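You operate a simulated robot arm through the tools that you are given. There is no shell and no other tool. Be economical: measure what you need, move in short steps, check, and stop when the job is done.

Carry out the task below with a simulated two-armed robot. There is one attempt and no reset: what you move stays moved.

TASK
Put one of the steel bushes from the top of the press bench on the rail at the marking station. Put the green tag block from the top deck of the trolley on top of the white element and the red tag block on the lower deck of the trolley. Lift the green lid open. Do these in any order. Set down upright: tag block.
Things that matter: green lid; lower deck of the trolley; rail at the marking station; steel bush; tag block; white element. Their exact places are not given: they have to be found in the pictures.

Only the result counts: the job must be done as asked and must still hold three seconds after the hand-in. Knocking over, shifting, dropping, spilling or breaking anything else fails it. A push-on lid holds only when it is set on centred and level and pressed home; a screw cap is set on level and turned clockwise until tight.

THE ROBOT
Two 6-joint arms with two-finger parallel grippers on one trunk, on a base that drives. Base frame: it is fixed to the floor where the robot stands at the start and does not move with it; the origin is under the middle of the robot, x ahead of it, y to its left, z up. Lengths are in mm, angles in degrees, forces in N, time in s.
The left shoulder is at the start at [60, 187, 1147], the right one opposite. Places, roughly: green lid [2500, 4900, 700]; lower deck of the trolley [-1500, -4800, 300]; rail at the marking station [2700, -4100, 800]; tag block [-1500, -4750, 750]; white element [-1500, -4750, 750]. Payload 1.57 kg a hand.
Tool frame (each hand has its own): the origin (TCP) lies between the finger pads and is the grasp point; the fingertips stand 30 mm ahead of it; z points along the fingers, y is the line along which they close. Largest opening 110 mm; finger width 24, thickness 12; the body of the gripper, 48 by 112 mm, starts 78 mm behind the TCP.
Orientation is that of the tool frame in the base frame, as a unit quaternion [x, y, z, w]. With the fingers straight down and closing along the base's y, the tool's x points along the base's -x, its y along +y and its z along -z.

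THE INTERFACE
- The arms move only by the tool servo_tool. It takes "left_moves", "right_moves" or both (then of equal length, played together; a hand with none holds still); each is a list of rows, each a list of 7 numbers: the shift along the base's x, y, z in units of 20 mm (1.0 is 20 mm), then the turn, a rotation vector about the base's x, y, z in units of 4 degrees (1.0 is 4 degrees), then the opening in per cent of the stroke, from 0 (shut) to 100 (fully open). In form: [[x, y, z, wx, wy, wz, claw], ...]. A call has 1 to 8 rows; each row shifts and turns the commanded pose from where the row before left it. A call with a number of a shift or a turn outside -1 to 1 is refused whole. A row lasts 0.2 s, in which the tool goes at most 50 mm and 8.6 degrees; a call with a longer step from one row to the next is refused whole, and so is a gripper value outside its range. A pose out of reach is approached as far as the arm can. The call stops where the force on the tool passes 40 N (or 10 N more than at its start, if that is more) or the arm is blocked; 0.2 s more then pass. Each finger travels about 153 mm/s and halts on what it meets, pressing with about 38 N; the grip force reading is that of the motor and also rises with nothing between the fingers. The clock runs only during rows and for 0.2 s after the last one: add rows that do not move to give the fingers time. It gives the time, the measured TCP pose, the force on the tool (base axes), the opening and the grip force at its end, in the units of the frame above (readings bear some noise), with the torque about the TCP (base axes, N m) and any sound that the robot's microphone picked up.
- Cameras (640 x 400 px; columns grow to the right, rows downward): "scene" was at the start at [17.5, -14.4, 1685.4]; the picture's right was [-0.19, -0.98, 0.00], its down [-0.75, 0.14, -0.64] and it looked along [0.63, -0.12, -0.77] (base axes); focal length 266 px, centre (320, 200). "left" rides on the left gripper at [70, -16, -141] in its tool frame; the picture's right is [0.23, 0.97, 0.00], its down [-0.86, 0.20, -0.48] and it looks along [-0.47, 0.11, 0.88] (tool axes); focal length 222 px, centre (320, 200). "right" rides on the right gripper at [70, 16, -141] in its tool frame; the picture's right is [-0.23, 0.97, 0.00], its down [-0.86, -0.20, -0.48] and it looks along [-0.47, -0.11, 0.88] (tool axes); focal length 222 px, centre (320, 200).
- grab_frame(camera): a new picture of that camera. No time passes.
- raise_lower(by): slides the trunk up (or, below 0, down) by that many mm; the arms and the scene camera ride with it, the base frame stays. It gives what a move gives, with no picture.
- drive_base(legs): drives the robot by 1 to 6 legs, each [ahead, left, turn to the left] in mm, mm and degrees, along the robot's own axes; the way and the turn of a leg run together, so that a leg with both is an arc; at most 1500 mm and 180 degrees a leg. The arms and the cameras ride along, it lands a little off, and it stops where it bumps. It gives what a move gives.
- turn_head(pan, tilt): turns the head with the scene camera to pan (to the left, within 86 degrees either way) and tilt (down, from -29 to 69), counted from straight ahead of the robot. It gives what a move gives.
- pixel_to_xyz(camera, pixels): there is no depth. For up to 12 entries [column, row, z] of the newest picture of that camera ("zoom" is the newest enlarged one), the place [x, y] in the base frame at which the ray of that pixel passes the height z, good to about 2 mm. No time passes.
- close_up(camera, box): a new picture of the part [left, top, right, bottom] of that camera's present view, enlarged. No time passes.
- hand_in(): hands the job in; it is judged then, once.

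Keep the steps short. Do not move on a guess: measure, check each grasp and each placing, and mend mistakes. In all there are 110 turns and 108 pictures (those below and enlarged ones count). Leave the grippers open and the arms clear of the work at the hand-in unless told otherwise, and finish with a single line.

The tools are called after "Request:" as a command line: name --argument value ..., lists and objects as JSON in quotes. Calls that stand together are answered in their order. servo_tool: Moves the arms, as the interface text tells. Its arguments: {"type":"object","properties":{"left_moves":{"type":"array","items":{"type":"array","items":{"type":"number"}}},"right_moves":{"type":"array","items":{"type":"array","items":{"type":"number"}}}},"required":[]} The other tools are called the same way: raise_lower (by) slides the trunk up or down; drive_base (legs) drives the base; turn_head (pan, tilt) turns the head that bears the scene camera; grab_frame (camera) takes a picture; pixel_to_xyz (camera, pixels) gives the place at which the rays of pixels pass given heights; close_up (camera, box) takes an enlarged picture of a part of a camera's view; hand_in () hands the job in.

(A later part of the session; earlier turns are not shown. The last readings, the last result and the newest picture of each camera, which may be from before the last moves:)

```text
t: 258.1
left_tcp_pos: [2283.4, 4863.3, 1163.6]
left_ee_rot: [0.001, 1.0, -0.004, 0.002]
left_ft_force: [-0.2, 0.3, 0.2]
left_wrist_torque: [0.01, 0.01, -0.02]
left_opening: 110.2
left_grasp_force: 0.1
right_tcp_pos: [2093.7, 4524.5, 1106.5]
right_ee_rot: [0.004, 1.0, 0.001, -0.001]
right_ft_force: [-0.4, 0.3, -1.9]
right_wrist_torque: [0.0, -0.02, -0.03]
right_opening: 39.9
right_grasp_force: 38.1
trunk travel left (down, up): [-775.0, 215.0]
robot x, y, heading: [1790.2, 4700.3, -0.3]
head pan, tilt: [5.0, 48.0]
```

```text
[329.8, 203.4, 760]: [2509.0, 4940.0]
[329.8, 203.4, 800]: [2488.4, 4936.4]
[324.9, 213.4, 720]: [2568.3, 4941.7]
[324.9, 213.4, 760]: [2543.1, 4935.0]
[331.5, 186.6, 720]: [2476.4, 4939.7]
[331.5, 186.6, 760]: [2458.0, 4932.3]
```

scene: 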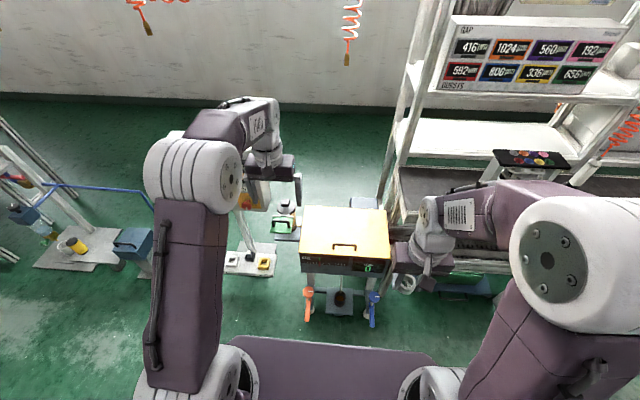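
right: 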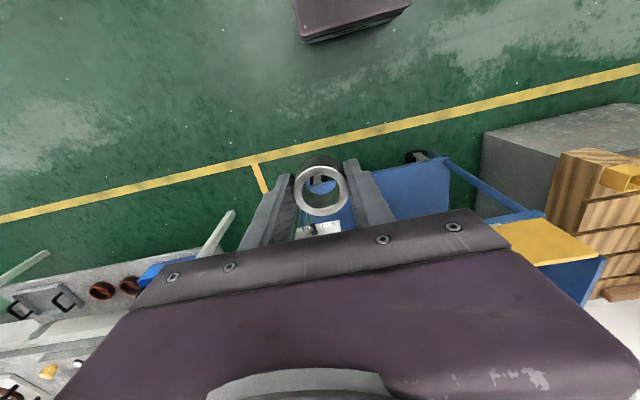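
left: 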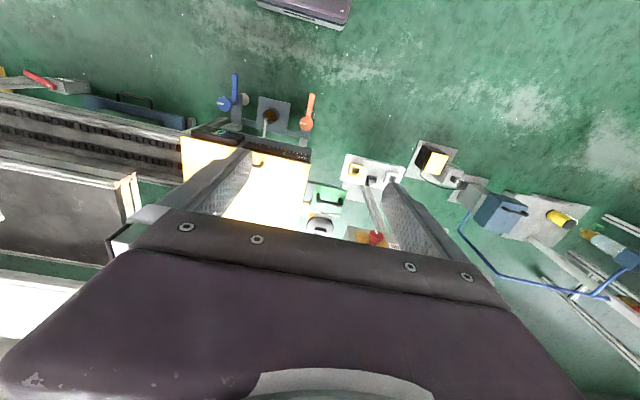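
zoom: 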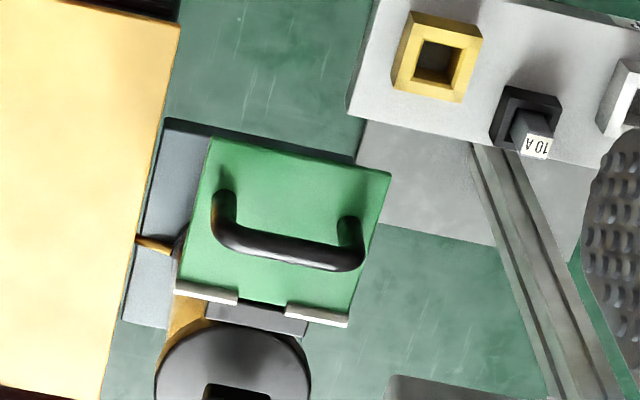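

Bar ≈(2510,4938,757), hinge ≈(2568,715). Check the pot cap behind the hinge for clearance, and start yawing the left hand +90° (fingers closing along x) in place at height.

Request:
pixel_to_xyz --camera "scene" --pixels '[[286.3, 206.9, 720], [286.3, 206.9, 800], [285.6, 202.5, 800], [285.6, 202.5, 850]]'

Request:
pixel_to_xyz --camera "left" --pixels '[[320.1, 224.8, 720], [320.1, 224.8, 800], [319.5, 229, 800], [319.5, 229, 850]]'

Request:
servo_tool --left_moves '[[0, 0, 0, 0, 0, 1, 60], [0, 0, 0, 0, 0, 1, 60], [0, 0, 0, 0, 0, 1, 60], [0, 0, 0, 0, 0, 1, 60], [0, 0, 0, 0, 0, 1, 60], [0, 0, 0, 0, 0, 1, 60], [0, 0, 0, 0, 0, 1, 60], [0, 0, 0, 0, 0, 1, 60]]'

Request:
servo_tool --left_moves '[[0, 0, 0, 0, 0, 1, 60], [0, 0, 0, 0, 0, 1, 60], [0, 0, 0, 0, 0, 1, 60], [0, 0, 0, 0, 0, 1, 60], [0, 0, 0, 0, 0, 1, 60], [0, 0, 0, 0, 0, 1, 60], [0, 0, 0, 0, 0, 1, 60], [0, 0, 0, 0, 0, 1, 60]]'

Request:
servo_tool --left_moves '[[0, 0, 0, 0, 0, 1, 50], [0, 0, 0, 0, 0, 1, 50], [0, 0, 0, 0, 0, 1, 50], [0, 0, 0, 0, 0, 1, 50], [0, 0, 0, 0, 0, 1, 50], [0, 0, 0, 0, 0, 1, 50], [0, 0, 0, 0, 0, 0.5, 50]]'

Request:
drive_base --legs '[[140, 20, 0]]'

```text
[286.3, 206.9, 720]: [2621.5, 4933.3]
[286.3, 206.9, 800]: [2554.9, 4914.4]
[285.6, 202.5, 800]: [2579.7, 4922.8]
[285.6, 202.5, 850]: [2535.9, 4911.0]
```

```text
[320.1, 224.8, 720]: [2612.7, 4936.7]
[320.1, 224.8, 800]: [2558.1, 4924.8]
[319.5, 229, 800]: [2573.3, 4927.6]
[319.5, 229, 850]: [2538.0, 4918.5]
```

```text
t: 259.9
left_tcp_pos: [2285.7, 4864.0, 1163.0]
left_ee_rot: [-0.276, 0.961, -0.004, 0.002]
left_ft_force: [0.0, -0.5, 0.2]
left_wrist_torque: [-0.02, -0.02, 0.0]
left_opening: 65.9
left_grasp_force: 0.0
right_tcp_pos: [2093.9, 4525.3, 1106.8]
right_ee_rot: [0.004, 1.0, 0.0, -0.001]
right_ft_force: [-0.1, -0.5, -1.6]
right_wrist_torque: [0.02, 0.02, 0.03]
right_opening: 40.1
right_grasp_force: 38.0
trunk travel left (down, up): [-775.0, 215.0]
robot x, y, heading: [1787.7, 4699.2, -0.7]
head pan, tilt: [5.0, 48.0]
```

```text
t: 261.7
left_tcp_pos: [2286.0, 4862.7, 1162.3]
left_ee_rot: [-0.53, 0.848, -0.004, 0.003]
left_ft_force: [-0.2, -0.4, 0.3]
left_wrist_torque: [-0.02, -0.03, -0.02]
left_opening: 66.0
left_grasp_force: 0.1
right_tcp_pos: [2094.5, 4524.2, 1106.7]
right_ee_rot: [0.004, 1.0, 0.0, -0.001]
right_ft_force: [-0.5, 0.1, -2.3]
right_wrist_torque: [-0.02, 0.04, 0.0]
right_opening: 39.6
right_grasp_force: 38.0
trunk travel left (down, up): [-775.0, 215.0]
robot x, y, heading: [1789.6, 4699.2, -0.5]
head pan, tilt: [5.0, 48.0]
```

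```text
t: 263.3
left_tcp_pos: [2284.7, 4864.2, 1162.1]
left_ee_rot: [0.707, -0.707, 0.002, -0.004]
left_ft_force: [-0.2, 0.4, -0.2]
left_wrist_torque: [0.01, 0.0, 0.01]
left_opening: 55.1
left_grasp_force: 0.0
right_tcp_pos: [2095.1, 4525.7, 1106.3]
right_ee_rot: [0.005, 1.0, 0.0, -0.001]
right_ft_force: [0.0, -0.1, -1.9]
right_wrist_torque: [-0.03, 0.05, 0.0]
right_opening: 40.2
right_grasp_force: 37.4
trunk travel left (down, up): [-775.0, 215.0]
robot x, y, heading: [1786.2, 4701.0, -0.5]
head pan, tilt: [5.0, 48.0]
```

```text
t: 264.7
left_tcp_pos: [2421.6, 4879.7, 1162.9]
left_ee_rot: [-0.707, 0.708, -0.002, 0.004]
left_ft_force: [-0.7, 1.2, 0.2]
left_wrist_torque: [-0.01, -0.03, -0.03]
left_opening: 54.8
left_grasp_force: 0.0
right_tcp_pos: [2229.0, 4541.9, 1107.6]
right_ee_rot: [0.006, 1.0, 0.0, 0.0]
right_ft_force: [0.4, 0.0, -1.5]
right_wrist_torque: [0.03, -0.01, 0.03]
right_opening: 40.0
right_grasp_force: 37.9
trunk travel left (down, up): [-775.0, 215.0]
robot x, y, heading: [1927.1, 4720.3, -0.3]
head pan, tilt: [5.0, 48.0]
```

Hand is yawed. Move above the handle bar at z≈1000 and look.

Request:
servo_tool --left_moves '[[0.55, 0.36, -1, 0, 0, 0, 50], [0.55, 0.36, -1, 0, 0, 0, 50], [0.55, 0.36, -1, 0, 0, 0, 50], [0.55, 0.36, -1, 0, 0, 0, 50], [0.55, 0.36, -1, 0, 0, 0, 50], [0.55, 0.36, -1, 0, 0, 0, 50], [0.55, 0.36, -1, 0, 0, 0, 50], [0.55, 0.36, -1, 0, 0, 0, 50]]'

Request:
grab_frame --camera "left"

Request:
close_up --camera "scene" --box '[180, 120, 380, 270]'

```text
t: 266.5
left_tcp_pos: [2511.8, 4938.8, 1002.3]
left_ee_rot: [-0.707, 0.707, -0.003, 0.002]
left_ft_force: [-1.0, 0.1, -0.5]
left_wrist_torque: [-0.04, 0.0, 0.0]
left_opening: 55.2
left_grasp_force: 0.0
right_tcp_pos: [2233.0, 4543.2, 1106.5]
right_ee_rot: [0.005, 1.0, 0.001, -0.001]
right_ft_force: [0.4, -0.2, -0.7]
right_wrist_torque: [-0.01, 0.01, -0.02]
right_opening: 39.8
right_grasp_force: 38.0
trunk travel left (down, up): [-775.0, 215.0]
robot x, y, heading: [1928.1, 4724.5, -0.6]
head pan, tilt: [5.0, 48.0]
```

```text
24 pictures are left
```

left: 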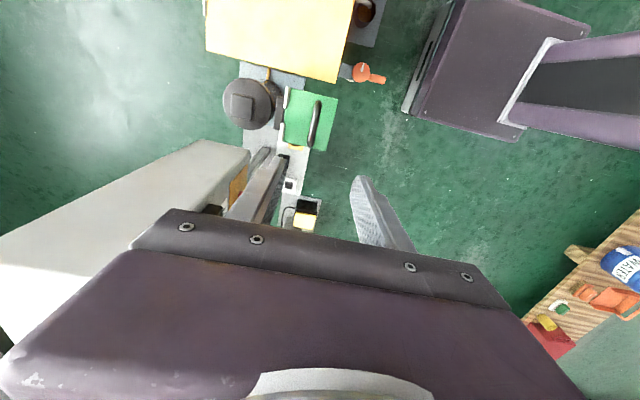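

```text
2.67 times, centred on (280, 195) of scene
```

zoom: 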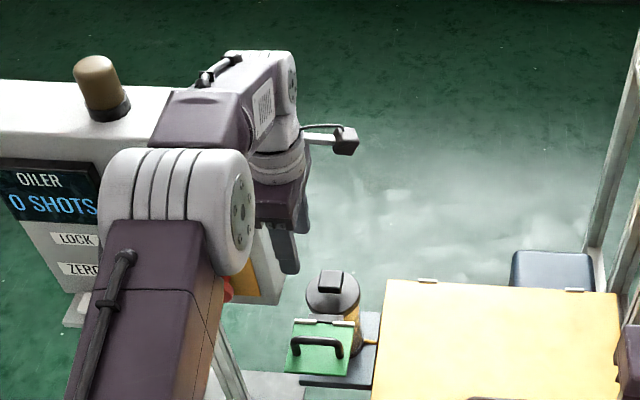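

The lid shows at (310,118), handle bar at about (315,122) — below the TCP. Enlarge to refine bar position.

Request:
close_up --camera "left" --box '[220, 60, 380, 170]'

Request:
pixel_to_xyz --camera "zoom" --pixels '[[370, 220, 757], [380, 160, 757], [362, 290, 757], [260, 200, 715], [455, 215, 715], [130, 170, 760]]'

```text
3.64 times, centred on (300, 115) of left
```

zoom: 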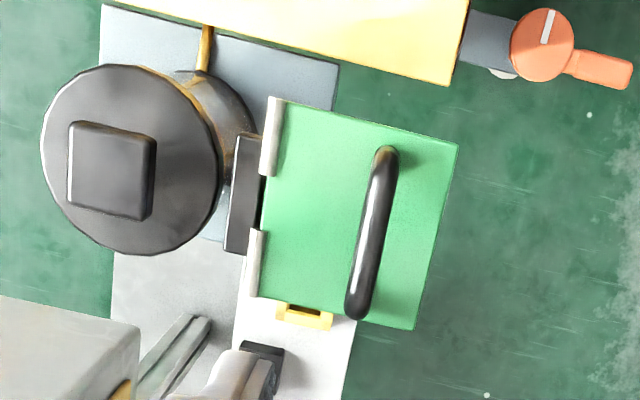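

```text
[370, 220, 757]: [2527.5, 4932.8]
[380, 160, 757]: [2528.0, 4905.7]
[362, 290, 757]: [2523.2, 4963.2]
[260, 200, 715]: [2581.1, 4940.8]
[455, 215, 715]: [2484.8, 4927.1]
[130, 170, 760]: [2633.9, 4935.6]
```

Directly from above: bar x≈2527 (camera is right over it), so bar z≈730, hinge ≈(2583,697), pot-cap knob top ≈736 behind. The panel corner is close on +y, so I'll grip the bar at y≈4917 with fingertips only (TCP ≈ z 752). Descend to z≈780 and check.

Request:
servo_tool --left_moves '[[0.1, -0.14, -1, 0, 0, 0, 50], [0.1, -0.14, -1, 0, 0, 0, 50], [0.1, -0.14, -1, 0, 0, 0, 50], [0.1, -0.14, -1, 0, 0, 0, 50], [0.1, -0.14, -1, 0, 0, 0, 50], [0.1, -0.14, -1, 0, 0, 0, 50], [0.1, -0.14, -1, 0, 0, 0, 50], [0, 0, -1, 0, 0, 0, 50]]'

Request:
servo_tool --left_moves '[[0, 0, -1, 0, 0, 0, 50], [0, 0, -1, 0, 0, 0, 50], [0, 0, -1, 0, 0, 0, 50]]'

Request:
grab_frame --camera "left"

```text
t: 268.3
left_tcp_pos: [2508.7, 4918.8, 846.2]
left_ee_rot: [-0.706, 0.708, -0.003, 0.004]
left_ft_force: [0.0, 0.1, 0.2]
left_wrist_torque: [-0.02, -0.01, 0.0]
left_opening: 55.0
left_grasp_force: 0.2
left hand out of reach, approached as far as the arm can: row 6, 7, 8
right_tcp_pos: [2232.8, 4544.1, 1107.0]
right_ee_rot: [0.005, 1.0, 0.0, -0.002]
right_ft_force: [0.1, 0.3, -1.4]
right_wrist_torque: [0.03, 0.04, -0.02]
right_opening: 40.1
right_grasp_force: 37.8
trunk travel left (down, up): [-775.0, 215.0]
robot x, y, heading: [1927.0, 4718.6, -0.6]
head pan, tilt: [5.0, 48.0]
```

```text
t: 269.1
left_tcp_pos: [2488.9, 4916.1, 795.4]
left_ee_rot: [-0.707, 0.707, -0.002, 0.004]
left_ft_force: [-0.1, 0.1, 0.5]
left_wrist_torque: [-0.02, 0.0, 0.0]
left_opening: 55.1
left_grasp_force: 0.1
left hand out of reach, approached as far as the arm can: row 1, 2, 3
right_tcp_pos: [2231.7, 4541.4, 1106.9]
right_ee_rot: [0.005, 1.0, 0.0, -0.001]
right_ft_force: [0.2, -0.2, -1.3]
right_wrist_torque: [-0.02, -0.04, 0.01]
right_opening: 39.9
right_grasp_force: 37.7
trunk travel left (down, up): [-775.0, 215.0]
robot x, y, heading: [1928.7, 4719.7, -0.4]
head pan, tilt: [5.0, 48.0]
```

```text
21 pictures are left
```

left: 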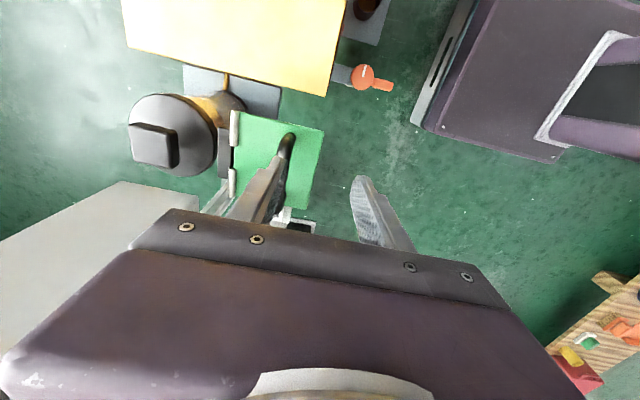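

The arm is at its reach limit here (and the finger is over the bar). I'll raise both hands, lower the trunk 270 mm (shoulder nearer to wrist level gives more reach) and drive ahead ~45 mm, keeping clear of the levers at x≈2295.

Request:
servo_tool --left_moves '[[0, 0, 1, 0, 0, 0, 50], [0, 0, 1, 0, 0, 0, 50], [0, 0, 1, 0, 0, 0, 50], [0, 0, 1, 0, 0, 0, 50], [0, 0, 1, 0, 0, 0, 50], [0, 0, 1, 0, 0, 0, 50], [0, 0, 1, 0, 0, 0, 50], [0, 0, 1, 0, 0, 0, 50]]' --right_moves '[[-0.5, 0, 1, 0, 0, 0, 0], [-0.5, 0, 1, 0, 0, 0, 0], [-0.5, 0, 1, 0, 0, 0, 0], [-0.5, 0, 1, 0, 0, 0, 0], [-0.5, 0, 1, 0, 0, 0, 0], [-0.5, 0, 1, 0, 0, 0, 0], [-0.5, 0, 1, 0, 0, 0, 0], [-0.5, 0, 1, 0, 0, 0, 0]]'

Request:
servo_tool --left_moves '[[0, 0, 1, 0, 0, 0, 50], [0, 0, 1, 0, 0, 0, 50], [0, 0, 1, 0, 0, 0, 50], [0, 0, 1, 0, 0, 0, 50], [0, 0, 1, 0, 0, 0, 50], [0, 0, 1, 0, 0, 0, 50], [0, 0, 1, 0, 0, 0, 50]]'

Request:
drive_base --legs '[[42, 0, 0.4]]'

Request:
raise_lower --by -260

Request:
grab_frame --camera "left"

```text
t: 270.9
left_tcp_pos: [2487.0, 4918.5, 955.7]
left_ee_rot: [-0.707, 0.708, -0.003, 0.004]
left_ft_force: [0.3, -0.4, -0.5]
left_wrist_torque: [0.0, 0.0, 0.0]
left_opening: 54.6
left_grasp_force: 0.1
right_tcp_pos: [2180.2, 4544.7, 1264.1]
right_ee_rot: [0.006, 1.0, -0.001, -0.002]
right_ft_force: [-0.5, 0.6, -0.8]
right_wrist_torque: [0.0, -0.03, 0.0]
right_opening: 39.9
right_grasp_force: 37.7
right hand out of reach, approached as far as the arm can: row 6, 7, 8
trunk travel left (down, up): [-775.0, 215.0]
robot x, y, heading: [1924.3, 4716.2, -0.4]
head pan, tilt: [5.0, 48.0]
```

```text
t: 272.5
left_tcp_pos: [2489.3, 4918.8, 1095.0]
left_ee_rot: [-0.707, 0.708, -0.002, 0.004]
left_ft_force: [-0.1, -0.4, -0.2]
left_wrist_torque: [0.0, -0.04, -0.01]
left_opening: 55.1
left_grasp_force: 0.0
right_tcp_pos: [2179.6, 4544.0, 1262.4]
right_ee_rot: [0.005, 1.0, 0.0, -0.002]
right_ft_force: [0.9, 0.3, -1.6]
right_wrist_torque: [-0.01, -0.02, 0.0]
right_opening: 39.9
right_grasp_force: 38.2
trunk travel left (down, up): [-775.0, 215.0]
robot x, y, heading: [1924.7, 4721.1, -0.7]
head pan, tilt: [5.0, 48.0]
```

```text
t: 273.4
left_tcp_pos: [2522.3, 4922.2, 1099.1]
left_ee_rot: [0.709, -0.705, 0.005, -0.007]
left_ft_force: [0.3, 0.2, -0.5]
left_wrist_torque: [0.0, -0.09, 0.0]
left_opening: 54.9
left_grasp_force: 0.0
right_tcp_pos: [2215.1, 4545.4, 1263.2]
right_ee_rot: [0.001, 1.0, -0.001, 0.002]
right_ft_force: [-1.0, -0.5, -1.3]
right_wrist_torque: [0.03, -0.08, -0.02]
right_opening: 39.9
right_grasp_force: 37.7
trunk travel left (down, up): [-775.0, 215.0]
robot x, y, heading: [1966.6, 4719.7, -0.2]
head pan, tilt: [5.0, 48.0]
```

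```text
t: 276.0
left_tcp_pos: [2528.6, 4922.1, 835.5]
left_ee_rot: [0.709, -0.706, 0.002, -0.004]
left_ft_force: [0.0, 0.2, 1.2]
left_wrist_torque: [-0.02, -0.03, 0.01]
left_opening: 55.2
left_grasp_force: 0.0
right_tcp_pos: [2222.8, 4545.6, 1003.7]
right_ee_rot: [0.003, 1.0, 0.0, -0.003]
right_ft_force: [-0.2, 0.1, -0.9]
right_wrist_torque: [0.02, -0.01, -0.01]
right_opening: 39.8
right_grasp_force: 38.2
trunk travel left (down, up): [-515.0, 475.0]
robot x, y, heading: [1967.3, 4715.8, -0.2]
head pan, tilt: [5.0, 48.0]
```

```text
20 pictures are left
```

left: 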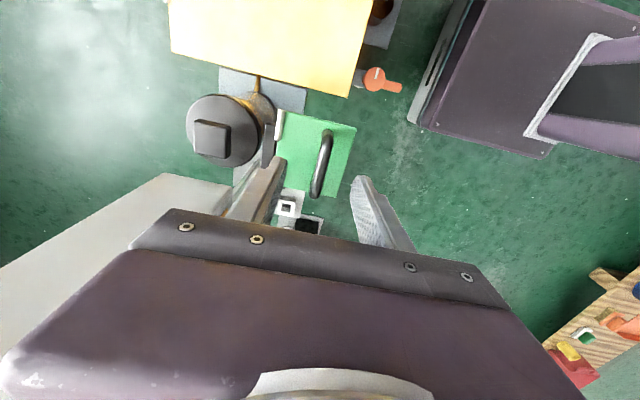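

TCP is over the bar now (bar at (321,163), between the fingers). Verify bar x/y then descend.

Request:
pixel_to_xyz --camera "left" --pixels '[[322, 162, 730], [327, 138, 730], [317, 190, 730], [322, 162, 750]]'

Request:
servo_tool --left_moves '[[0, 0, -1, 0, 0, 0, 45], [0, 0, -1, 0, 0, 0, 40], [0, 0, -1, 0, 0, 0, 40]]'

Request:
close_up --camera "left" --box '[200, 90, 420, 260]'

```text
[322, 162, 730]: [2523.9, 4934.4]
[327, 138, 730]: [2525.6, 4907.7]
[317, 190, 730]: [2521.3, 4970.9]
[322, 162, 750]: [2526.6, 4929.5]
```

```text
t: 276.8
left_tcp_pos: [2528.7, 4922.8, 774.1]
left_ee_rot: [0.709, -0.705, 0.003, -0.003]
left_ft_force: [-0.1, -0.2, -0.6]
left_wrist_torque: [-0.03, -0.01, -0.02]
left_opening: 44.2
left_grasp_force: 0.1
right_tcp_pos: [2222.1, 4545.4, 1001.3]
right_ee_rot: [0.002, 1.0, 0.0, -0.003]
right_ft_force: [0.4, 0.8, -2.3]
right_wrist_torque: [-0.01, 0.03, -0.04]
right_opening: 40.0
right_grasp_force: 38.4
trunk travel left (down, up): [-515.0, 475.0]
robot x, y, heading: [1965.3, 4718.6, -0.1]
head pan, tilt: [5.0, 48.0]
```

```text
2.35 times, centred on (310, 175) of left
```

zoom: 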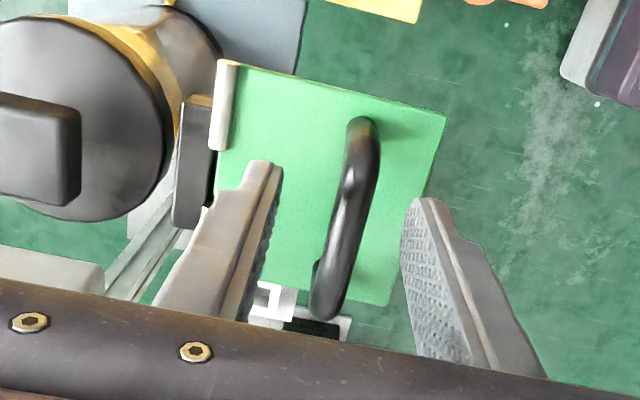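

Bar is centred. Descend 20 mm to fingertip grip and close.

Request:
servo_tool --left_moves '[[-0.1, 0, -0.5, 0, 0, 0, 40], [0, 0, -0.5, 0, 0, 0, 40], [0, 0, 0, 0, 0, 0, 20], [0, 0, 0, 0, 0, 0, 0], [0, 0, 0, 0, 0, 0, 0], [0, 0, 0, 0, 0, 0, 0]]'

Request:
close_up --camera "left" --box '[200, 90, 420, 260]'

```text
t: 278.2
left_tcp_pos: [2524.8, 4922.1, 755.8]
left_ee_rot: [0.709, -0.705, 0.002, -0.003]
left_ft_force: [-15.6, -0.4, -1.0]
left_wrist_torque: [-0.13, 0.69, -0.42]
left_opening: 13.6
left_grasp_force: 30.5
right_tcp_pos: [2221.0, 4546.0, 1002.7]
right_ee_rot: [0.002, 1.0, 0.0, -0.001]
right_ft_force: [-0.6, -0.2, -0.9]
right_wrist_torque: [-0.01, -0.04, 0.0]
right_opening: 39.9
right_grasp_force: 37.9
trunk travel left (down, up): [-515.0, 475.0]
robot x, y, heading: [1966.3, 4725.2, -0.2]
head pan, tilt: [5.0, 48.0]
```

```text
2.35 times, centred on (310, 175) of left
```

zoom: 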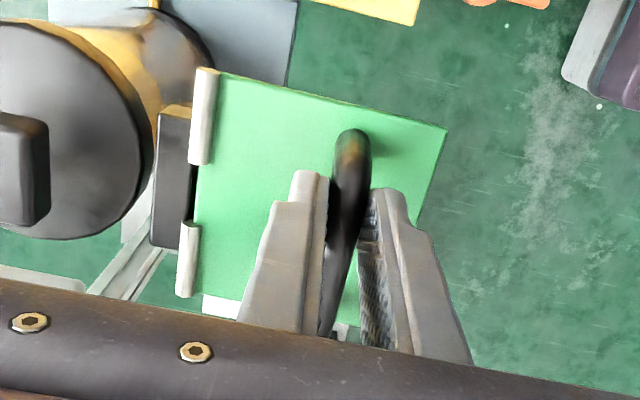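

Gripped the bar (13.6 mm, slight -x load). Start the arc: first 40° in small rows, adjusting x by -3 mm.

Request:
servo_tool --left_moves '[[0.08, 0, 0.25, 0, 0, 0, 0], [0.1, 0, 0.25, 0, 0, 0, 0], [0.41, 0, 0.41, 0, 0, 0, 0], [0.475, 0, 0.34, 0, 0, 0, 0], [0.525, 0, 0.25, 0, 0, 0, 0]]'

Request:
close_up --camera "scene" --box '[220, 130, 380, 250]'

```text
t: 279.4
left_tcp_pos: [2558.2, 4921.8, 788.8]
left_ee_rot: [0.709, -0.705, 0.004, -0.005]
left_ft_force: [-11.8, 0.0, 16.0]
left_wrist_torque: [-0.27, 0.69, -0.58]
left_opening: 17.1
left_grasp_force: 31.9
right_tcp_pos: [2220.5, 4545.0, 1004.5]
right_ee_rot: [0.002, 1.0, 0.0, -0.001]
right_ft_force: [-0.4, 0.0, 0.1]
right_wrist_torque: [-0.01, -0.02, 0.0]
right_opening: 39.8
right_grasp_force: 37.7
trunk travel left (down, up): [-515.0, 475.0]
robot x, y, heading: [1969.4, 4717.4, -0.2]
head pan, tilt: [5.0, 48.0]
```

```text
3.33 times, centred on (300, 190) of scene
```

zoom: 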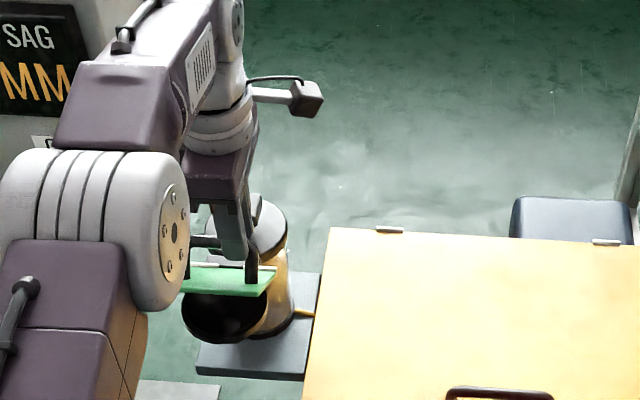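

The lid is lifting (funnel mouth visible). Forces suggest the path should go a bit higher; continue with slightly more z.

Request:
servo_tool --left_moves '[[0.1, 0, 0.3, 0, 0, 0, 0], [0.4, 0, 0.2, 0, 0, 0, 0], [0.4, 0, 0.1, 0, 0, 0, 0]]'

Request:
close_up --camera "left" --box '[160, 60, 420, 260]'

```text
t: 280.2
left_tcp_pos: [2567.0, 4922.4, 800.0]
left_ee_rot: [0.709, -0.705, 0.006, -0.007]
left_ft_force: [-4.7, 1.3, 27.9]
left_wrist_torque: [-0.07, 0.17, 0.09]
left_opening: 0.1
left_grasp_force: 21.5
left hand out of reach, approached as far as the arm can: row 3
right_tcp_pos: [2218.5, 4545.2, 1004.3]
right_ee_rot: [0.002, 1.0, 0.001, 0.0]
right_ft_force: [0.1, 0.3, -1.8]
right_wrist_torque: [-0.01, -0.01, 0.0]
right_opening: 40.0
right_grasp_force: 38.2
trunk travel left (down, up): [-515.0, 475.0]
robot x, y, heading: [1970.2, 4720.0, -0.1]
head pan, tilt: [5.0, 48.0]
```

```text
2.00 times, centred on (290, 160) of left
```

zoom: 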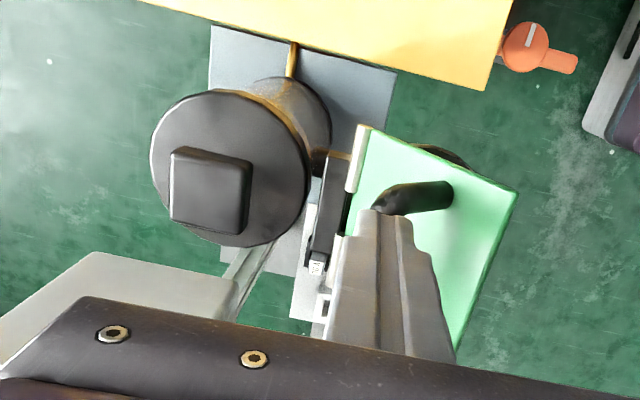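

The grip slipped (opening 0). Look at the state from the scene camera.

Request:
close_up --camera "scene" --box '[250, 175, 330, 235]'

Request:
servo_tool --left_moves '[[0, 0, 0.2, 0, 0, 0, 0]]'

```text
6.67 times, centred on (290, 205) of scene
```

zoom: 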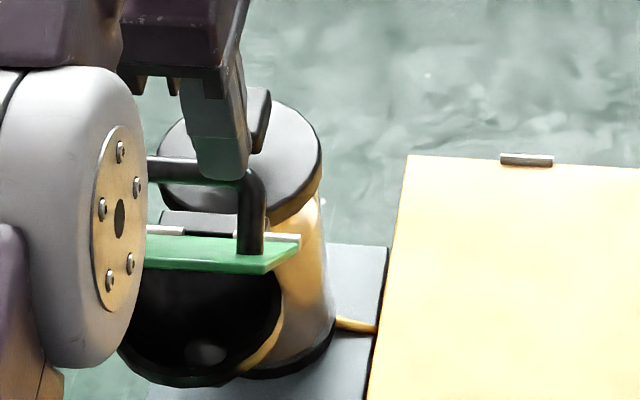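

```text
t: 280.6
left_tcp_pos: [2567.5, 4921.4, 801.2]
left_ee_rot: [0.709, -0.705, 0.004, -0.004]
left_ft_force: [-2.4, 2.5, 15.7]
left_wrist_torque: [0.0, 0.09, 0.17]
left_opening: 0.0
left_grasp_force: 20.9
right_tcp_pos: [2220.4, 4545.7, 1003.4]
right_ee_rot: [0.002, 1.0, 0.0, -0.001]
right_ft_force: [1.0, -0.4, -2.1]
right_wrist_torque: [-0.01, -0.04, -0.03]
right_opening: 40.1
right_grasp_force: 38.0
trunk travel left (down, up): [-515.0, 475.0]
robot x, y, heading: [1966.6, 4720.0, -0.4]
head pan, tilt: [5.0, 48.0]
```

The lid stays up by itself at ~35°, with the closed fingers on top of the bar. I'll go up, over the front edge to the -x side, lower, and push the underside in +x with the closed fingers.

Request:
servo_tool --left_moves '[[0, 0, 1, 0, 0, 0, 0], [0, 0, 0.5, 0, 0, 0, 0], [-1, 0, 0, 0, 0, 0, 0], [-1, 0, 0, 0, 0, 0, 0], [-1, 0, 0, 0, 0, 0, 0], [-1, 0, 0, 0, 0, 0, 0], [-1, 0, 0, 0, 0, 0, 0], [-0.5, 0, 0, 0, 0, 0, 0]]'

Request:
close_up --camera "scene" --box '[240, 175, 320, 240]'

Request:
grab_frame --camera "left"

```text
t: 282.4
left_tcp_pos: [2561.2, 4922.9, 829.7]
left_ee_rot: [0.709, -0.705, 0.002, -0.003]
left_ft_force: [0.4, 0.1, 0.0]
left_wrist_torque: [-0.02, 0.03, 0.02]
left_opening: 0.4
left_grasp_force: 21.1
left hand out of reach, approached as far as the arm can: row 2, 3, 4, 5, 6, 7, 8
right_tcp_pos: [2222.8, 4546.1, 1003.6]
right_ee_rot: [0.001, 1.0, 0.0, -0.003]
right_ft_force: [-0.2, -0.1, -0.9]
right_wrist_torque: [-0.01, 0.04, 0.0]
right_opening: 39.8
right_grasp_force: 38.4
trunk travel left (down, up): [-515.0, 475.0]
robot x, y, heading: [1968.2, 4719.9, -0.4]
head pan, tilt: [5.0, 48.0]
```

```text
6.15 times, centred on (280, 208) of scene
```

zoom: 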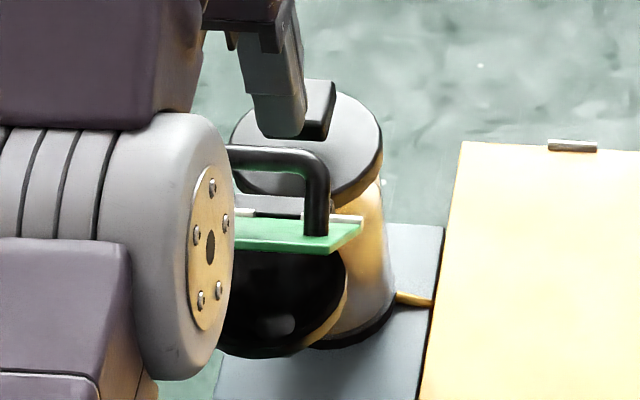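

```text
13 pictures are left
```

left: 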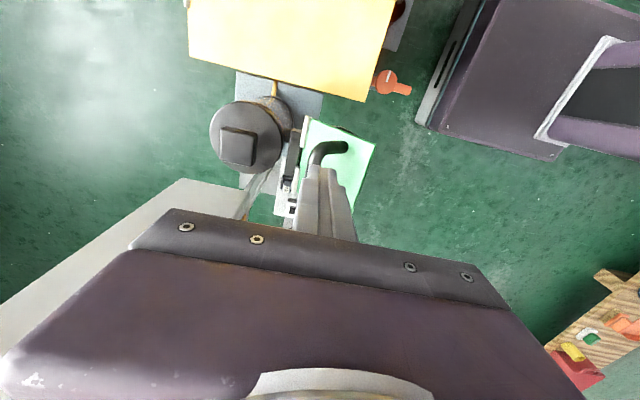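

The lid holds ~40° by itself. The hand didn't follow in -x (reach limit handling); try again moving -x with small steps.

Request:
servo_tool --left_moves '[[-0.5, 0, 0, 0, 0, 0, 0], [-1, 0, 0, 0, 0, 0, 0], [-1, 0, 0, 0, 0, 0, 0]]'

```text
t: 283.2
left_tcp_pos: [2563.1, 4922.4, 829.4]
left_ee_rot: [0.709, -0.705, 0.003, -0.003]
left_ft_force: [-0.5, -0.2, -0.1]
left_wrist_torque: [0.02, 0.0, 0.04]
left_opening: 0.0
left_grasp_force: 21.1
left hand out of reach, approached as far as the arm can: row 1, 2, 3
right_tcp_pos: [2222.1, 4545.7, 1003.4]
right_ee_rot: [0.002, 1.0, -0.001, -0.003]
right_ft_force: [0.1, -0.4, -2.0]
right_wrist_torque: [-0.03, -0.02, 0.04]
right_opening: 40.1
right_grasp_force: 37.9
trunk travel left (down, up): [-515.0, 475.0]
robot x, y, heading: [1965.5, 4718.3, -0.2]
head pan, tilt: [5.0, 48.0]
```

IK is stuck at full stretch, so I'll use the base: back 95 mm to bring the hand in front of the lid edge, then lower the hand.

Request:
drive_base --legs '[[-95, 0, 0]]'

Request:
servo_tool --left_moves '[[-0.3, 0, -0.5, 0, 0, 0, 0], [-0.3, 0, -1, 0, 0, 0, 0], [0, 0, -1, 0, 0, 0, 0], [0, 0, -1, 0, 0, 0, 0]]'

```text
t: 284.4
left_tcp_pos: [2466.2, 4922.7, 828.9]
left_ee_rot: [0.709, -0.705, 0.003, -0.002]
left_ft_force: [0.4, 0.5, -0.4]
left_wrist_torque: [-0.01, 0.01, 0.01]
left_opening: 0.0
left_grasp_force: 21.3
right_tcp_pos: [2126.1, 4546.3, 1002.4]
right_ee_rot: [0.002, 1.0, 0.0, -0.002]
right_ft_force: [-0.2, 0.4, -1.6]
right_wrist_torque: [0.0, 0.01, -0.02]
right_opening: 39.9
right_grasp_force: 37.5
trunk travel left (down, up): [-515.0, 475.0]
robot x, y, heading: [1874.0, 4719.2, -0.5]
head pan, tilt: [5.0, 48.0]
```

```text
t: 285.4
left_tcp_pos: [2472.1, 4923.5, 761.0]
left_ee_rot: [0.709, -0.705, 0.002, -0.001]
left_ft_force: [0.6, 0.1, -0.3]
left_wrist_torque: [-0.01, -0.02, 0.0]
left_opening: 0.1
left_grasp_force: 21.2
left hand out of reach, approached as far as the arm can: row 1, 2
right_tcp_pos: [2127.7, 4545.6, 1002.4]
right_ee_rot: [0.002, 1.0, 0.0, -0.003]
right_ft_force: [0.1, -1.3, -1.6]
right_wrist_torque: [-0.03, 0.02, -0.02]
right_opening: 39.9
right_grasp_force: 38.2
trunk travel left (down, up): [-515.0, 475.0]
robot x, y, heading: [1876.4, 4719.0, -0.3]
head pan, tilt: [5.0, 48.0]
```

Fingertips now at z≈731, in front of the raised edge. Push by driving the base ahead 60 mm, then check.

Request:
drive_base --legs '[[60, 0, 0]]'

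Request:
close_up --camera "left" --box '[160, 60, 420, 260]'

```text
t: 286.3
left_tcp_pos: [2503.1, 4922.8, 762.2]
left_ee_rot: [0.708, -0.706, -0.008, 0.008]
left_ft_force: [-0.9, 0.1, -0.5]
left_wrist_torque: [0.01, -0.04, -0.04]
left_opening: 0.1
left_grasp_force: 20.9
right_tcp_pos: [2164.9, 4545.6, 1002.6]
right_ee_rot: [0.001, 1.0, 0.001, -0.003]
right_ft_force: [0.4, 0.0, -2.3]
right_wrist_torque: [0.02, -0.01, 0.01]
right_opening: 39.9
right_grasp_force: 38.2
trunk travel left (down, up): [-515.0, 475.0]
robot x, y, heading: [1905.9, 4722.0, -0.3]
head pan, tilt: [5.0, 48.0]
stopped in leg 1: the force on the tool passed its limit (the readings are from after the stop); the commanded pose is now the measured one
```

```text
2.00 times, centred on (290, 160) of left
```

zoom: 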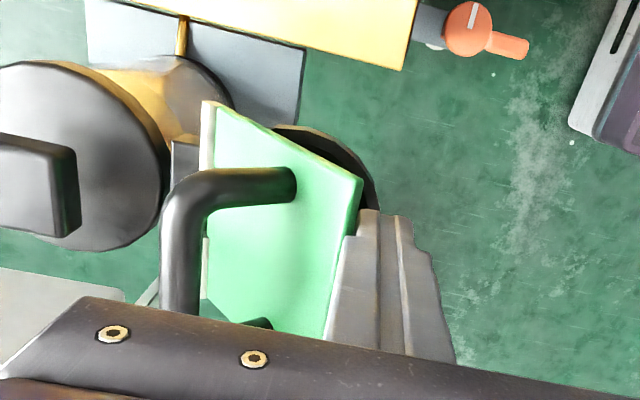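

Finger is against the lid's outer edge. I'll draw the hand back 60 mm, bring the base forward 60 mm, then push with the arm in small rows.

Request:
servo_tool --left_moves '[[-1, 0, 0, 0, 0, 0, 0], [-1, 0, 0, 0, 0, 0, 0], [-1, 0, 0, 0, 0, 0, 0], [-0.3, 0, 0, 0, 0, 0, 0]]'

Request:
drive_base --legs '[[62, 0, 0]]'

Request:
servo_tool --left_moves '[[0.4, 0, 0, 0, 0, 0, 0], [0.4, 0, 0, 0, 0, 0, 0], [0.4, 0, 0, 0, 0, 0, 0], [0.4, 0, 0, 0, 0, 0, 0], [0.4, 0, 0, 0, 0, 0, 0], [0.4, 0, 0, 0, 0, 0, 0]]'

```text
t: 287.3
left_tcp_pos: [2435.7, 4923.7, 764.0]
left_ee_rot: [0.709, -0.705, -0.009, 0.008]
left_ft_force: [0.2, 1.3, 0.0]
left_wrist_torque: [0.02, -0.03, -0.02]
left_opening: 0.0
left_grasp_force: 21.5
left hand out of reach, approached as far as the arm can: row 1
right_tcp_pos: [2164.5, 4546.1, 1002.9]
right_ee_rot: [0.003, 1.0, 0.0, -0.003]
right_ft_force: [-0.7, 0.5, -1.2]
right_wrist_torque: [0.01, -0.02, -0.01]
right_opening: 39.9
right_grasp_force: 38.1
trunk travel left (down, up): [-515.0, 475.0]
robot x, y, heading: [1912.5, 4718.8, -0.2]
head pan, tilt: [5.0, 48.0]
```

```text
t: 288.3
left_tcp_pos: [2500.1, 4922.9, 761.7]
left_ee_rot: [0.709, -0.705, -0.009, 0.009]
left_ft_force: [0.0, -0.4, 0.0]
left_wrist_torque: [0.0, 0.01, 0.0]
left_opening: 0.0
left_grasp_force: 21.3
right_tcp_pos: [2227.8, 4544.3, 1002.6]
right_ee_rot: [0.003, 1.0, 0.0, -0.004]
right_ft_force: [0.5, 0.0, -1.6]
right_wrist_torque: [-0.03, 0.01, 0.0]
right_opening: 40.0
right_grasp_force: 37.9
trunk travel left (down, up): [-515.0, 475.0]
robot x, y, heading: [1972.7, 4716.4, -0.4]
head pan, tilt: [5.0, 48.0]
```

```text
t: 289.2
left_tcp_pos: [2523.3, 4921.6, 769.7]
left_ee_rot: [0.708, -0.706, -0.008, 0.006]
left_ft_force: [-11.7, -1.2, 22.4]
left_wrist_torque: [-0.05, -0.39, -0.03]
left_opening: 0.0
left_grasp_force: 21.4
right_tcp_pos: [2223.8, 4545.6, 1003.4]
right_ee_rot: [0.002, 1.0, -0.001, -0.001]
right_ft_force: [-0.2, 1.0, -2.4]
right_wrist_torque: [0.02, -0.01, -0.01]
right_opening: 39.9
right_grasp_force: 37.9
trunk travel left (down, up): [-515.0, 475.0]
robot x, y, heading: [1973.9, 4715.4, -0.7]
head pan, tilt: [5.0, 48.0]
stopped in row 4 (left hand): the force on the tool passed its limit (the readings are from after the stop); the commanded pose is now the measured one
```

Force limit again with an upward push. Look at the contact.

Request:
close_up --camera "left" --box '[180, 80, 400, 220]'

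Request:
close_up --camera "scene" --box '[240, 170, 320, 230]'

```text
2.86 times, centred on (290, 150) of left
```

zoom: 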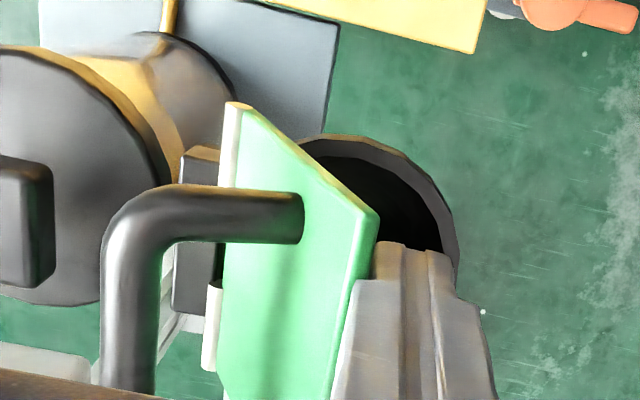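

```text
6.67 times, centred on (280, 200) of scene
```

zoom: 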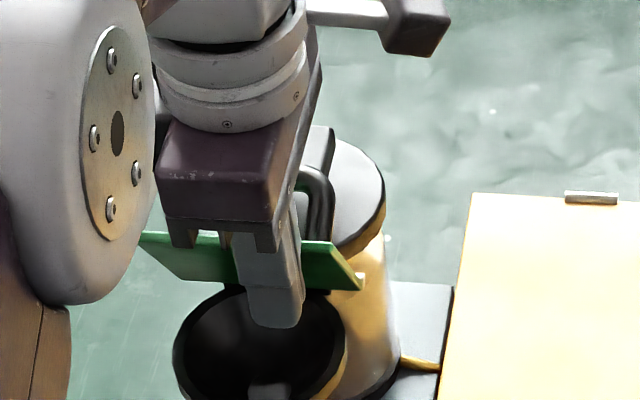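

Good: the lid is ~60° open with the finger on its underside. Continue pushing +x with slight upward motion.

Request:
servo_tool --left_moves '[[0, 0, 0.3, 0, 0, 0, 0], [0.25, 0, 0.15, 0, 0, 0, 0], [0.25, 0, 0.15, 0, 0, 0, 0], [0.25, 0, 0.1, 0, 0, 0, 0], [0.25, 0, 0.1, 0, 0, 0, 0], [0.25, 0, 0.05, 0, 0, 0, 0], [0.25, 0, 0, 0, 0, 0, 0]]'

```text
t: 290.8
left_tcp_pos: [2555.7, 4921.9, 783.0]
left_ee_rot: [0.709, -0.705, -0.009, 0.008]
left_ft_force: [-0.3, 0.0, 0.6]
left_wrist_torque: [0.01, 0.02, -0.01]
left_opening: 0.1
left_grasp_force: 20.8
right_tcp_pos: [2228.2, 4547.1, 1002.1]
right_ee_rot: [0.002, 1.0, -0.001, -0.003]
right_ft_force: [-0.9, 0.4, -1.5]
right_wrist_torque: [-0.01, -0.01, 0.0]
right_opening: 40.3
right_grasp_force: 38.2
trunk travel left (down, up): [-515.0, 475.0]
robot x, y, heading: [1971.6, 4716.4, -0.4]
head pan, tilt: [5.0, 48.0]
```

No force now — the lid may have gone over. Look.

Request:
close_up --camera "scene" --box '[240, 160, 330, 230]'

```text
5.71 times, centred on (285, 195) of scene
```

zoom: 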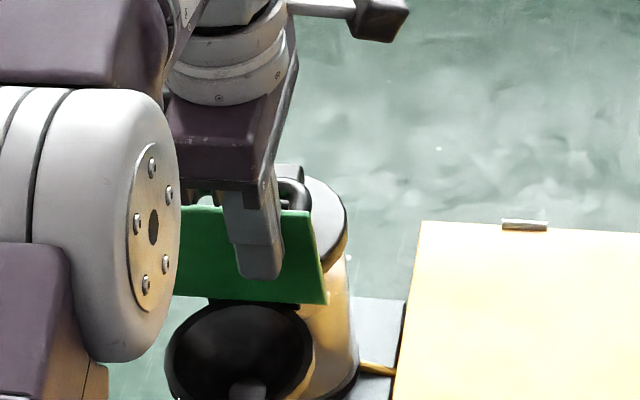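

The lid is nearly upright. Push a little further until it meets resistance.

Request:
servo_tool --left_moves '[[0.25, 0, 0, 0, 0, 0, 0], [0.25, 0, 0, 0, 0, 0, 0], [0.25, 0, 0, 0, 0, 0, 0], [0.25, 0, 0, 0, 0, 0, 0]]'

```text
t: 291.8
left_tcp_pos: [2566.0, 4922.3, 783.5]
left_ee_rot: [0.708, -0.706, -0.009, 0.009]
left_ft_force: [-0.6, -0.8, 0.5]
left_wrist_torque: [-0.03, 0.01, 0.01]
left_opening: 0.0
left_grasp_force: 21.0
left hand out of reach, approached as far as the arm can: row 3, 4
right_tcp_pos: [2227.0, 4544.9, 1003.1]
right_ee_rot: [0.003, 1.0, -0.001, -0.003]
right_ft_force: [0.7, -0.6, -1.7]
right_wrist_torque: [0.0, 0.01, -0.02]
right_opening: 40.3
right_grasp_force: 37.9
trunk travel left (down, up): [-515.0, 475.0]
robot x, y, heading: [1975.6, 4717.6, -0.2]
head pan, tilt: [5.0, 48.0]
```

No resistance; finger face is at the hinge plane, so the lid is past vertical. Back the base off 130 mm and check.

Request:
drive_base --legs '[[-150, 0, 0]]'

Request:
raise_lower --by 260

Request:
close_up --camera "scene" --box '[230, 150, 350, 250]'

```text
t: 293.2
left_tcp_pos: [2415.6, 4922.8, 783.5]
left_ee_rot: [0.708, -0.706, -0.008, 0.008]
left_ft_force: [0.2, 0.0, -0.2]
left_wrist_torque: [0.01, -0.06, 0.0]
left_opening: 0.2
left_grasp_force: 21.2
right_tcp_pos: [2076.7, 4546.2, 1003.4]
right_ee_rot: [0.003, 1.0, -0.001, -0.003]
right_ft_force: [0.2, 0.6, -1.4]
right_wrist_torque: [0.04, 0.0, 0.02]
right_opening: 40.0
right_grasp_force: 38.2
trunk travel left (down, up): [-515.0, 475.0]
robot x, y, heading: [1822.8, 4721.1, -0.4]
head pan, tilt: [5.0, 48.0]
```

```text
t: 295.8
left_tcp_pos: [2415.4, 4923.4, 1041.8]
left_ee_rot: [0.709, -0.705, -0.009, 0.009]
left_ft_force: [-0.1, -0.3, -0.4]
left_wrist_torque: [0.01, 0.02, -0.02]
left_opening: 0.1
left_grasp_force: 21.3
right_tcp_pos: [2078.4, 4547.5, 1263.3]
right_ee_rot: [0.002, 1.0, -0.001, -0.003]
right_ft_force: [-0.4, -0.3, -0.9]
right_wrist_torque: [0.0, 0.02, -0.04]
right_opening: 39.9
right_grasp_force: 37.8
trunk travel left (down, up): [-775.0, 215.0]
robot x, y, heading: [1824.1, 4717.1, -0.2]
head pan, tilt: [5.0, 48.0]
```

```text
4.00 times, centred on (290, 200) of scene
```

zoom: 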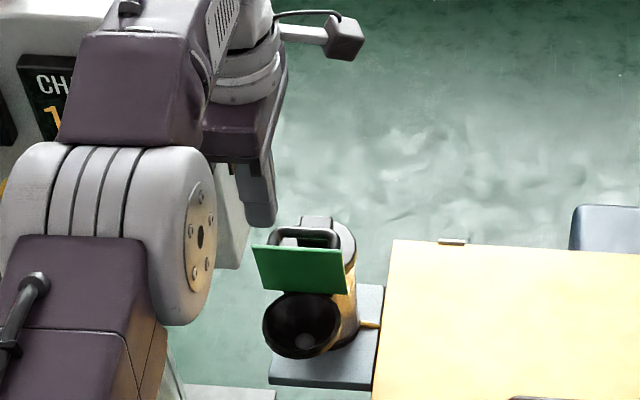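

The lid is open past vertical and stays. Now retract the left hand a bit and open it, then drive back along the aisle to the marking station with the bush.

Request:
servo_tool --left_moves '[[-1, 0, 0.6, 0, 0, 0, 100], [-1, 0, 0.6, 0, 0, 0, 100], [-1, 0, 0.6, 0, 0, 0, 100], [-1, 0, 0.6, 0, 0, 0, 100], [-1, 0, 0.6, 0, 0, 0, 100], [-1, 0, 0.6, 0, 0, 0, 100]]'

Request:
drive_base --legs '[[-190, 0, 0.2], [0, -1500, 0], [0, -1500, 0], [0, -1500, 0]]'

```text
t: 297.2
left_tcp_pos: [2294.4, 4923.2, 1114.4]
left_ee_rot: [0.708, -0.706, -0.008, 0.008]
left_ft_force: [-0.4, -0.4, 0.4]
left_wrist_torque: [0.02, 0.01, -0.01]
left_opening: 110.0
left_grasp_force: 0.1
right_tcp_pos: [2076.0, 4544.9, 1262.7]
right_ee_rot: [0.003, 1.0, 0.0, -0.003]
right_ft_force: [0.1, 0.0, -1.6]
right_wrist_torque: [0.01, -0.06, 0.0]
right_opening: 40.1
right_grasp_force: 38.1
trunk travel left (down, up): [-775.0, 215.0]
robot x, y, heading: [1820.7, 4721.3, -0.2]
head pan, tilt: [5.0, 48.0]
```

```text
t: 319.9
left_tcp_pos: [2295.0, 458.1, 1114.4]
left_ee_rot: [0.733, -0.68, -0.008, 0.01]
left_ft_force: [-0.6, -0.5, 0.3]
left_wrist_torque: [-0.01, 0.01, -0.01]
left_opening: 110.1
left_grasp_force: 0.0
right_tcp_pos: [2103.7, 67.5, 1263.2]
right_ee_rot: [-0.033, 0.999, -0.001, -0.003]
right_ft_force: [0.0, 0.3, -1.7]
right_wrist_torque: [0.0, 0.0, 0.0]
right_opening: 40.0
right_grasp_force: 37.8
trunk travel left (down, up): [-775.0, 215.0]
robot x, y, heading: [1837.3, 220.4, 3.9]
head pan, tilt: [5.0, 48.0]
```

Heading drifted to 3.9°. Correct it, back 200 mm, and continue in -y.

Request:
drive_base --legs '[[0, 0, -3.9], [-200, 0, 0], [0, -1400, 0], [0, -1400, 0]]'

Request:
drive_base --legs '[[0, 0, 0], [0, -700, 0]]'

```text
t: 335.0
left_tcp_pos: [2068.7, -2370.3, 1114.1]
left_ee_rot: [-0.702, 0.712, 0.009, -0.008]
left_ft_force: [0.0, 0.1, 0.6]
left_wrist_torque: [0.03, 0.03, 0.0]
left_opening: 110.0
left_grasp_force: 0.1
right_tcp_pos: [1843.0, -2742.7, 1262.1]
right_ee_rot: [0.012, 1.0, 0.0, -0.003]
right_ft_force: [-0.4, 0.1, -1.5]
right_wrist_torque: [0.02, 0.04, 0.01]
right_opening: 40.1
right_grasp_force: 38.5
trunk travel left (down, up): [-775.0, 215.0]
robot x, y, heading: [1590.5, -2566.9, -1.2]
head pan, tilt: [5.0, 48.0]
```

```text
t: 339.1
left_tcp_pos: [2053.7, -3063.8, 1114.9]
left_ee_rot: [-0.702, 0.712, 0.008, -0.008]
left_ft_force: [0.3, 0.3, 1.3]
left_wrist_torque: [-0.01, 0.01, -0.01]
left_opening: 109.8
left_grasp_force: 0.1
right_tcp_pos: [1826.8, -3436.1, 1263.1]
right_ee_rot: [0.011, 1.0, -0.001, -0.003]
right_ft_force: [-0.5, -0.4, -0.7]
right_wrist_torque: [-0.02, -0.01, -0.01]
right_opening: 39.9
right_grasp_force: 38.3
trunk travel left (down, up): [-775.0, 215.0]
robot x, y, heading: [1576.1, -3255.7, -1.2]
head pan, tilt: [5.0, 48.0]
```

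Continue to y≈-4040, fix heading, go ahead 280 and take one scene picture.

Request:
drive_base --legs '[[0, 0, 1.2], [0, -780, 0], [280, 0, 0]]'

Request:
turn_head --pan -10 --tilt 42

Request:
grab_frame --camera "scene"

```text
t: 345.3
left_tcp_pos: [2324.0, -3857.1, 1113.8]
left_ee_rot: [-0.703, 0.711, 0.008, -0.007]
left_ft_force: [0.6, -0.2, 0.5]
left_wrist_torque: [-0.02, 0.0, 0.01]
left_opening: 109.8
left_grasp_force: 0.0
right_tcp_pos: [2098.5, -4228.2, 1263.2]
right_ee_rot: [0.01, 1.0, 0.001, -0.002]
right_ft_force: [1.0, -0.3, -2.2]
right_wrist_torque: [0.02, -0.02, 0.0]
right_opening: 40.3
right_grasp_force: 38.2
trunk travel left (down, up): [-775.0, 215.0]
robot x, y, heading: [1846.5, -4050.0, -1.1]
head pan, tilt: [5.0, 48.0]
```

```text
t: 346.0
left_tcp_pos: [2326.5, -3855.8, 1113.6]
left_ee_rot: [-0.703, 0.711, 0.009, -0.009]
left_ft_force: [0.0, 0.7, 0.2]
left_wrist_torque: [0.0, 0.0, -0.02]
left_opening: 109.8
left_grasp_force: 0.0
right_tcp_pos: [2100.2, -4229.8, 1261.3]
right_ee_rot: [0.01, 1.0, -0.001, -0.003]
right_ft_force: [0.7, 0.3, -1.8]
right_wrist_torque: [0.02, 0.04, 0.01]
right_opening: 40.2
right_grasp_force: 38.4
trunk travel left (down, up): [-775.0, 215.0]
robot x, y, heading: [1847.8, -4053.9, -1.3]
head pan, tilt: [-10.0, 42.0]
```

```text
7 pictures are left
```

scene: 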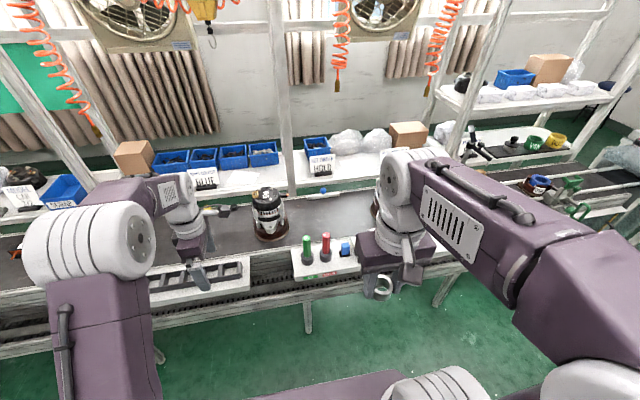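

Measure the puck, belt edges, and gauge tops at z≈800.

Request:
pixel_to_xyz --camera "scene" --pixels '[[272, 242, 800], [255, 232, 800], [289, 231, 800], [330, 246, 800], [330, 197, 800], [330, 225, 800], [308, 235, 932], [326, 233, 932], [346, 252, 800], [360, 205, 800]]'

```text
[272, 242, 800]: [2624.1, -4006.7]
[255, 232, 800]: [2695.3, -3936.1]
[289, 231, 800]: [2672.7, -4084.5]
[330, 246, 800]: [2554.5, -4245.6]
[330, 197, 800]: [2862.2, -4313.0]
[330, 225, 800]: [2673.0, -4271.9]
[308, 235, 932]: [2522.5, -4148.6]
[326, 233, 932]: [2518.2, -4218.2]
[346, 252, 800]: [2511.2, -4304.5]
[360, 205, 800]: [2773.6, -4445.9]
```

Belt spans x≈2560–2860 with the alternator puck at (2695,-4010); the given rail place (2700,-4100,800) lies right on this track, just beside that puck, so I'll set the bush on the track at about (2660,-4180). Retract the left hand, raise the trunk 50, fix heading, drive ahead ~255.

Request:
servo_tool --left_moves '[[-1, 0.3, 0.3, 0, 0, 0, 100], [-1, 0.3, 0.3, 0, 0, 0, 100], [-1, 0.3, 0.3, 0, 0, 0, 100], [-1, 0.3, 0.3, 0, 0, 0, 100], [-1, 0.3, 0.3, 0, 0, 0, 100], [-1, 0.3, 0.3, 0, 0, 0, 100], [-1, 0.3, 0.3, 0, 0, 0, 100]]'

Request:
raise_lower --by 50

Request:
drive_base --legs '[[0, 0, 1.2], [250, 45, 0]]'

```text
t: 347.6
left_tcp_pos: [2184.4, -3813.0, 1156.2]
left_ee_rot: [-0.703, 0.711, 0.008, -0.008]
left_ft_force: [-0.7, -0.7, 0.3]
left_wrist_torque: [0.0, -0.01, -0.01]
left_opening: 109.9
left_grasp_force: 0.1
right_tcp_pos: [2099.1, -4229.2, 1262.8]
right_ee_rot: [0.011, 1.0, -0.001, -0.001]
right_ft_force: [0.1, -0.1, -0.3]
right_wrist_torque: [0.02, 0.0, 0.01]
right_opening: 40.0
right_grasp_force: 37.4
trunk travel left (down, up): [-775.0, 215.0]
robot x, y, heading: [1848.3, -4054.1, -1.4]
head pan, tilt: [-10.0, 42.0]
```

```text
t: 348.6
left_tcp_pos: [2186.5, -3814.7, 1205.3]
left_ee_rot: [-0.703, 0.711, 0.009, -0.009]
left_ft_force: [-0.2, 0.2, -0.5]
left_wrist_torque: [0.0, 0.01, -0.02]
left_opening: 110.0
left_grasp_force: 0.2
right_tcp_pos: [2101.6, -4228.8, 1313.3]
right_ee_rot: [0.011, 1.0, -0.001, -0.002]
right_ft_force: [0.2, -0.2, -2.4]
right_wrist_torque: [0.03, 0.01, 0.04]
right_opening: 40.0
right_grasp_force: 37.8
trunk travel left (down, up): [-825.0, 165.0]
robot x, y, heading: [1847.4, -4050.0, -1.3]
head pan, tilt: [-10.0, 42.0]
```

```text
t: 350.8
left_tcp_pos: [2431.4, -3763.4, 1206.0]
left_ee_rot: [0.709, -0.705, -0.009, 0.008]
left_ft_force: [0.0, 0.0, -0.6]
left_wrist_torque: [0.02, -0.01, 0.01]
left_opening: 110.1
left_grasp_force: 0.0
right_tcp_pos: [2354.3, -4180.8, 1313.5]
right_ee_rot: [0.0, 1.0, 0.0, -0.002]
right_ft_force: [-0.6, -0.2, -0.7]
right_wrist_torque: [0.0, -0.03, 0.02]
right_opening: 40.0
right_grasp_force: 37.5
trunk travel left (down, up): [-825.0, 165.0]
robot x, y, heading: [2100.7, -4007.6, -0.1]
head pan, tilt: [-10.0, 42.0]
```

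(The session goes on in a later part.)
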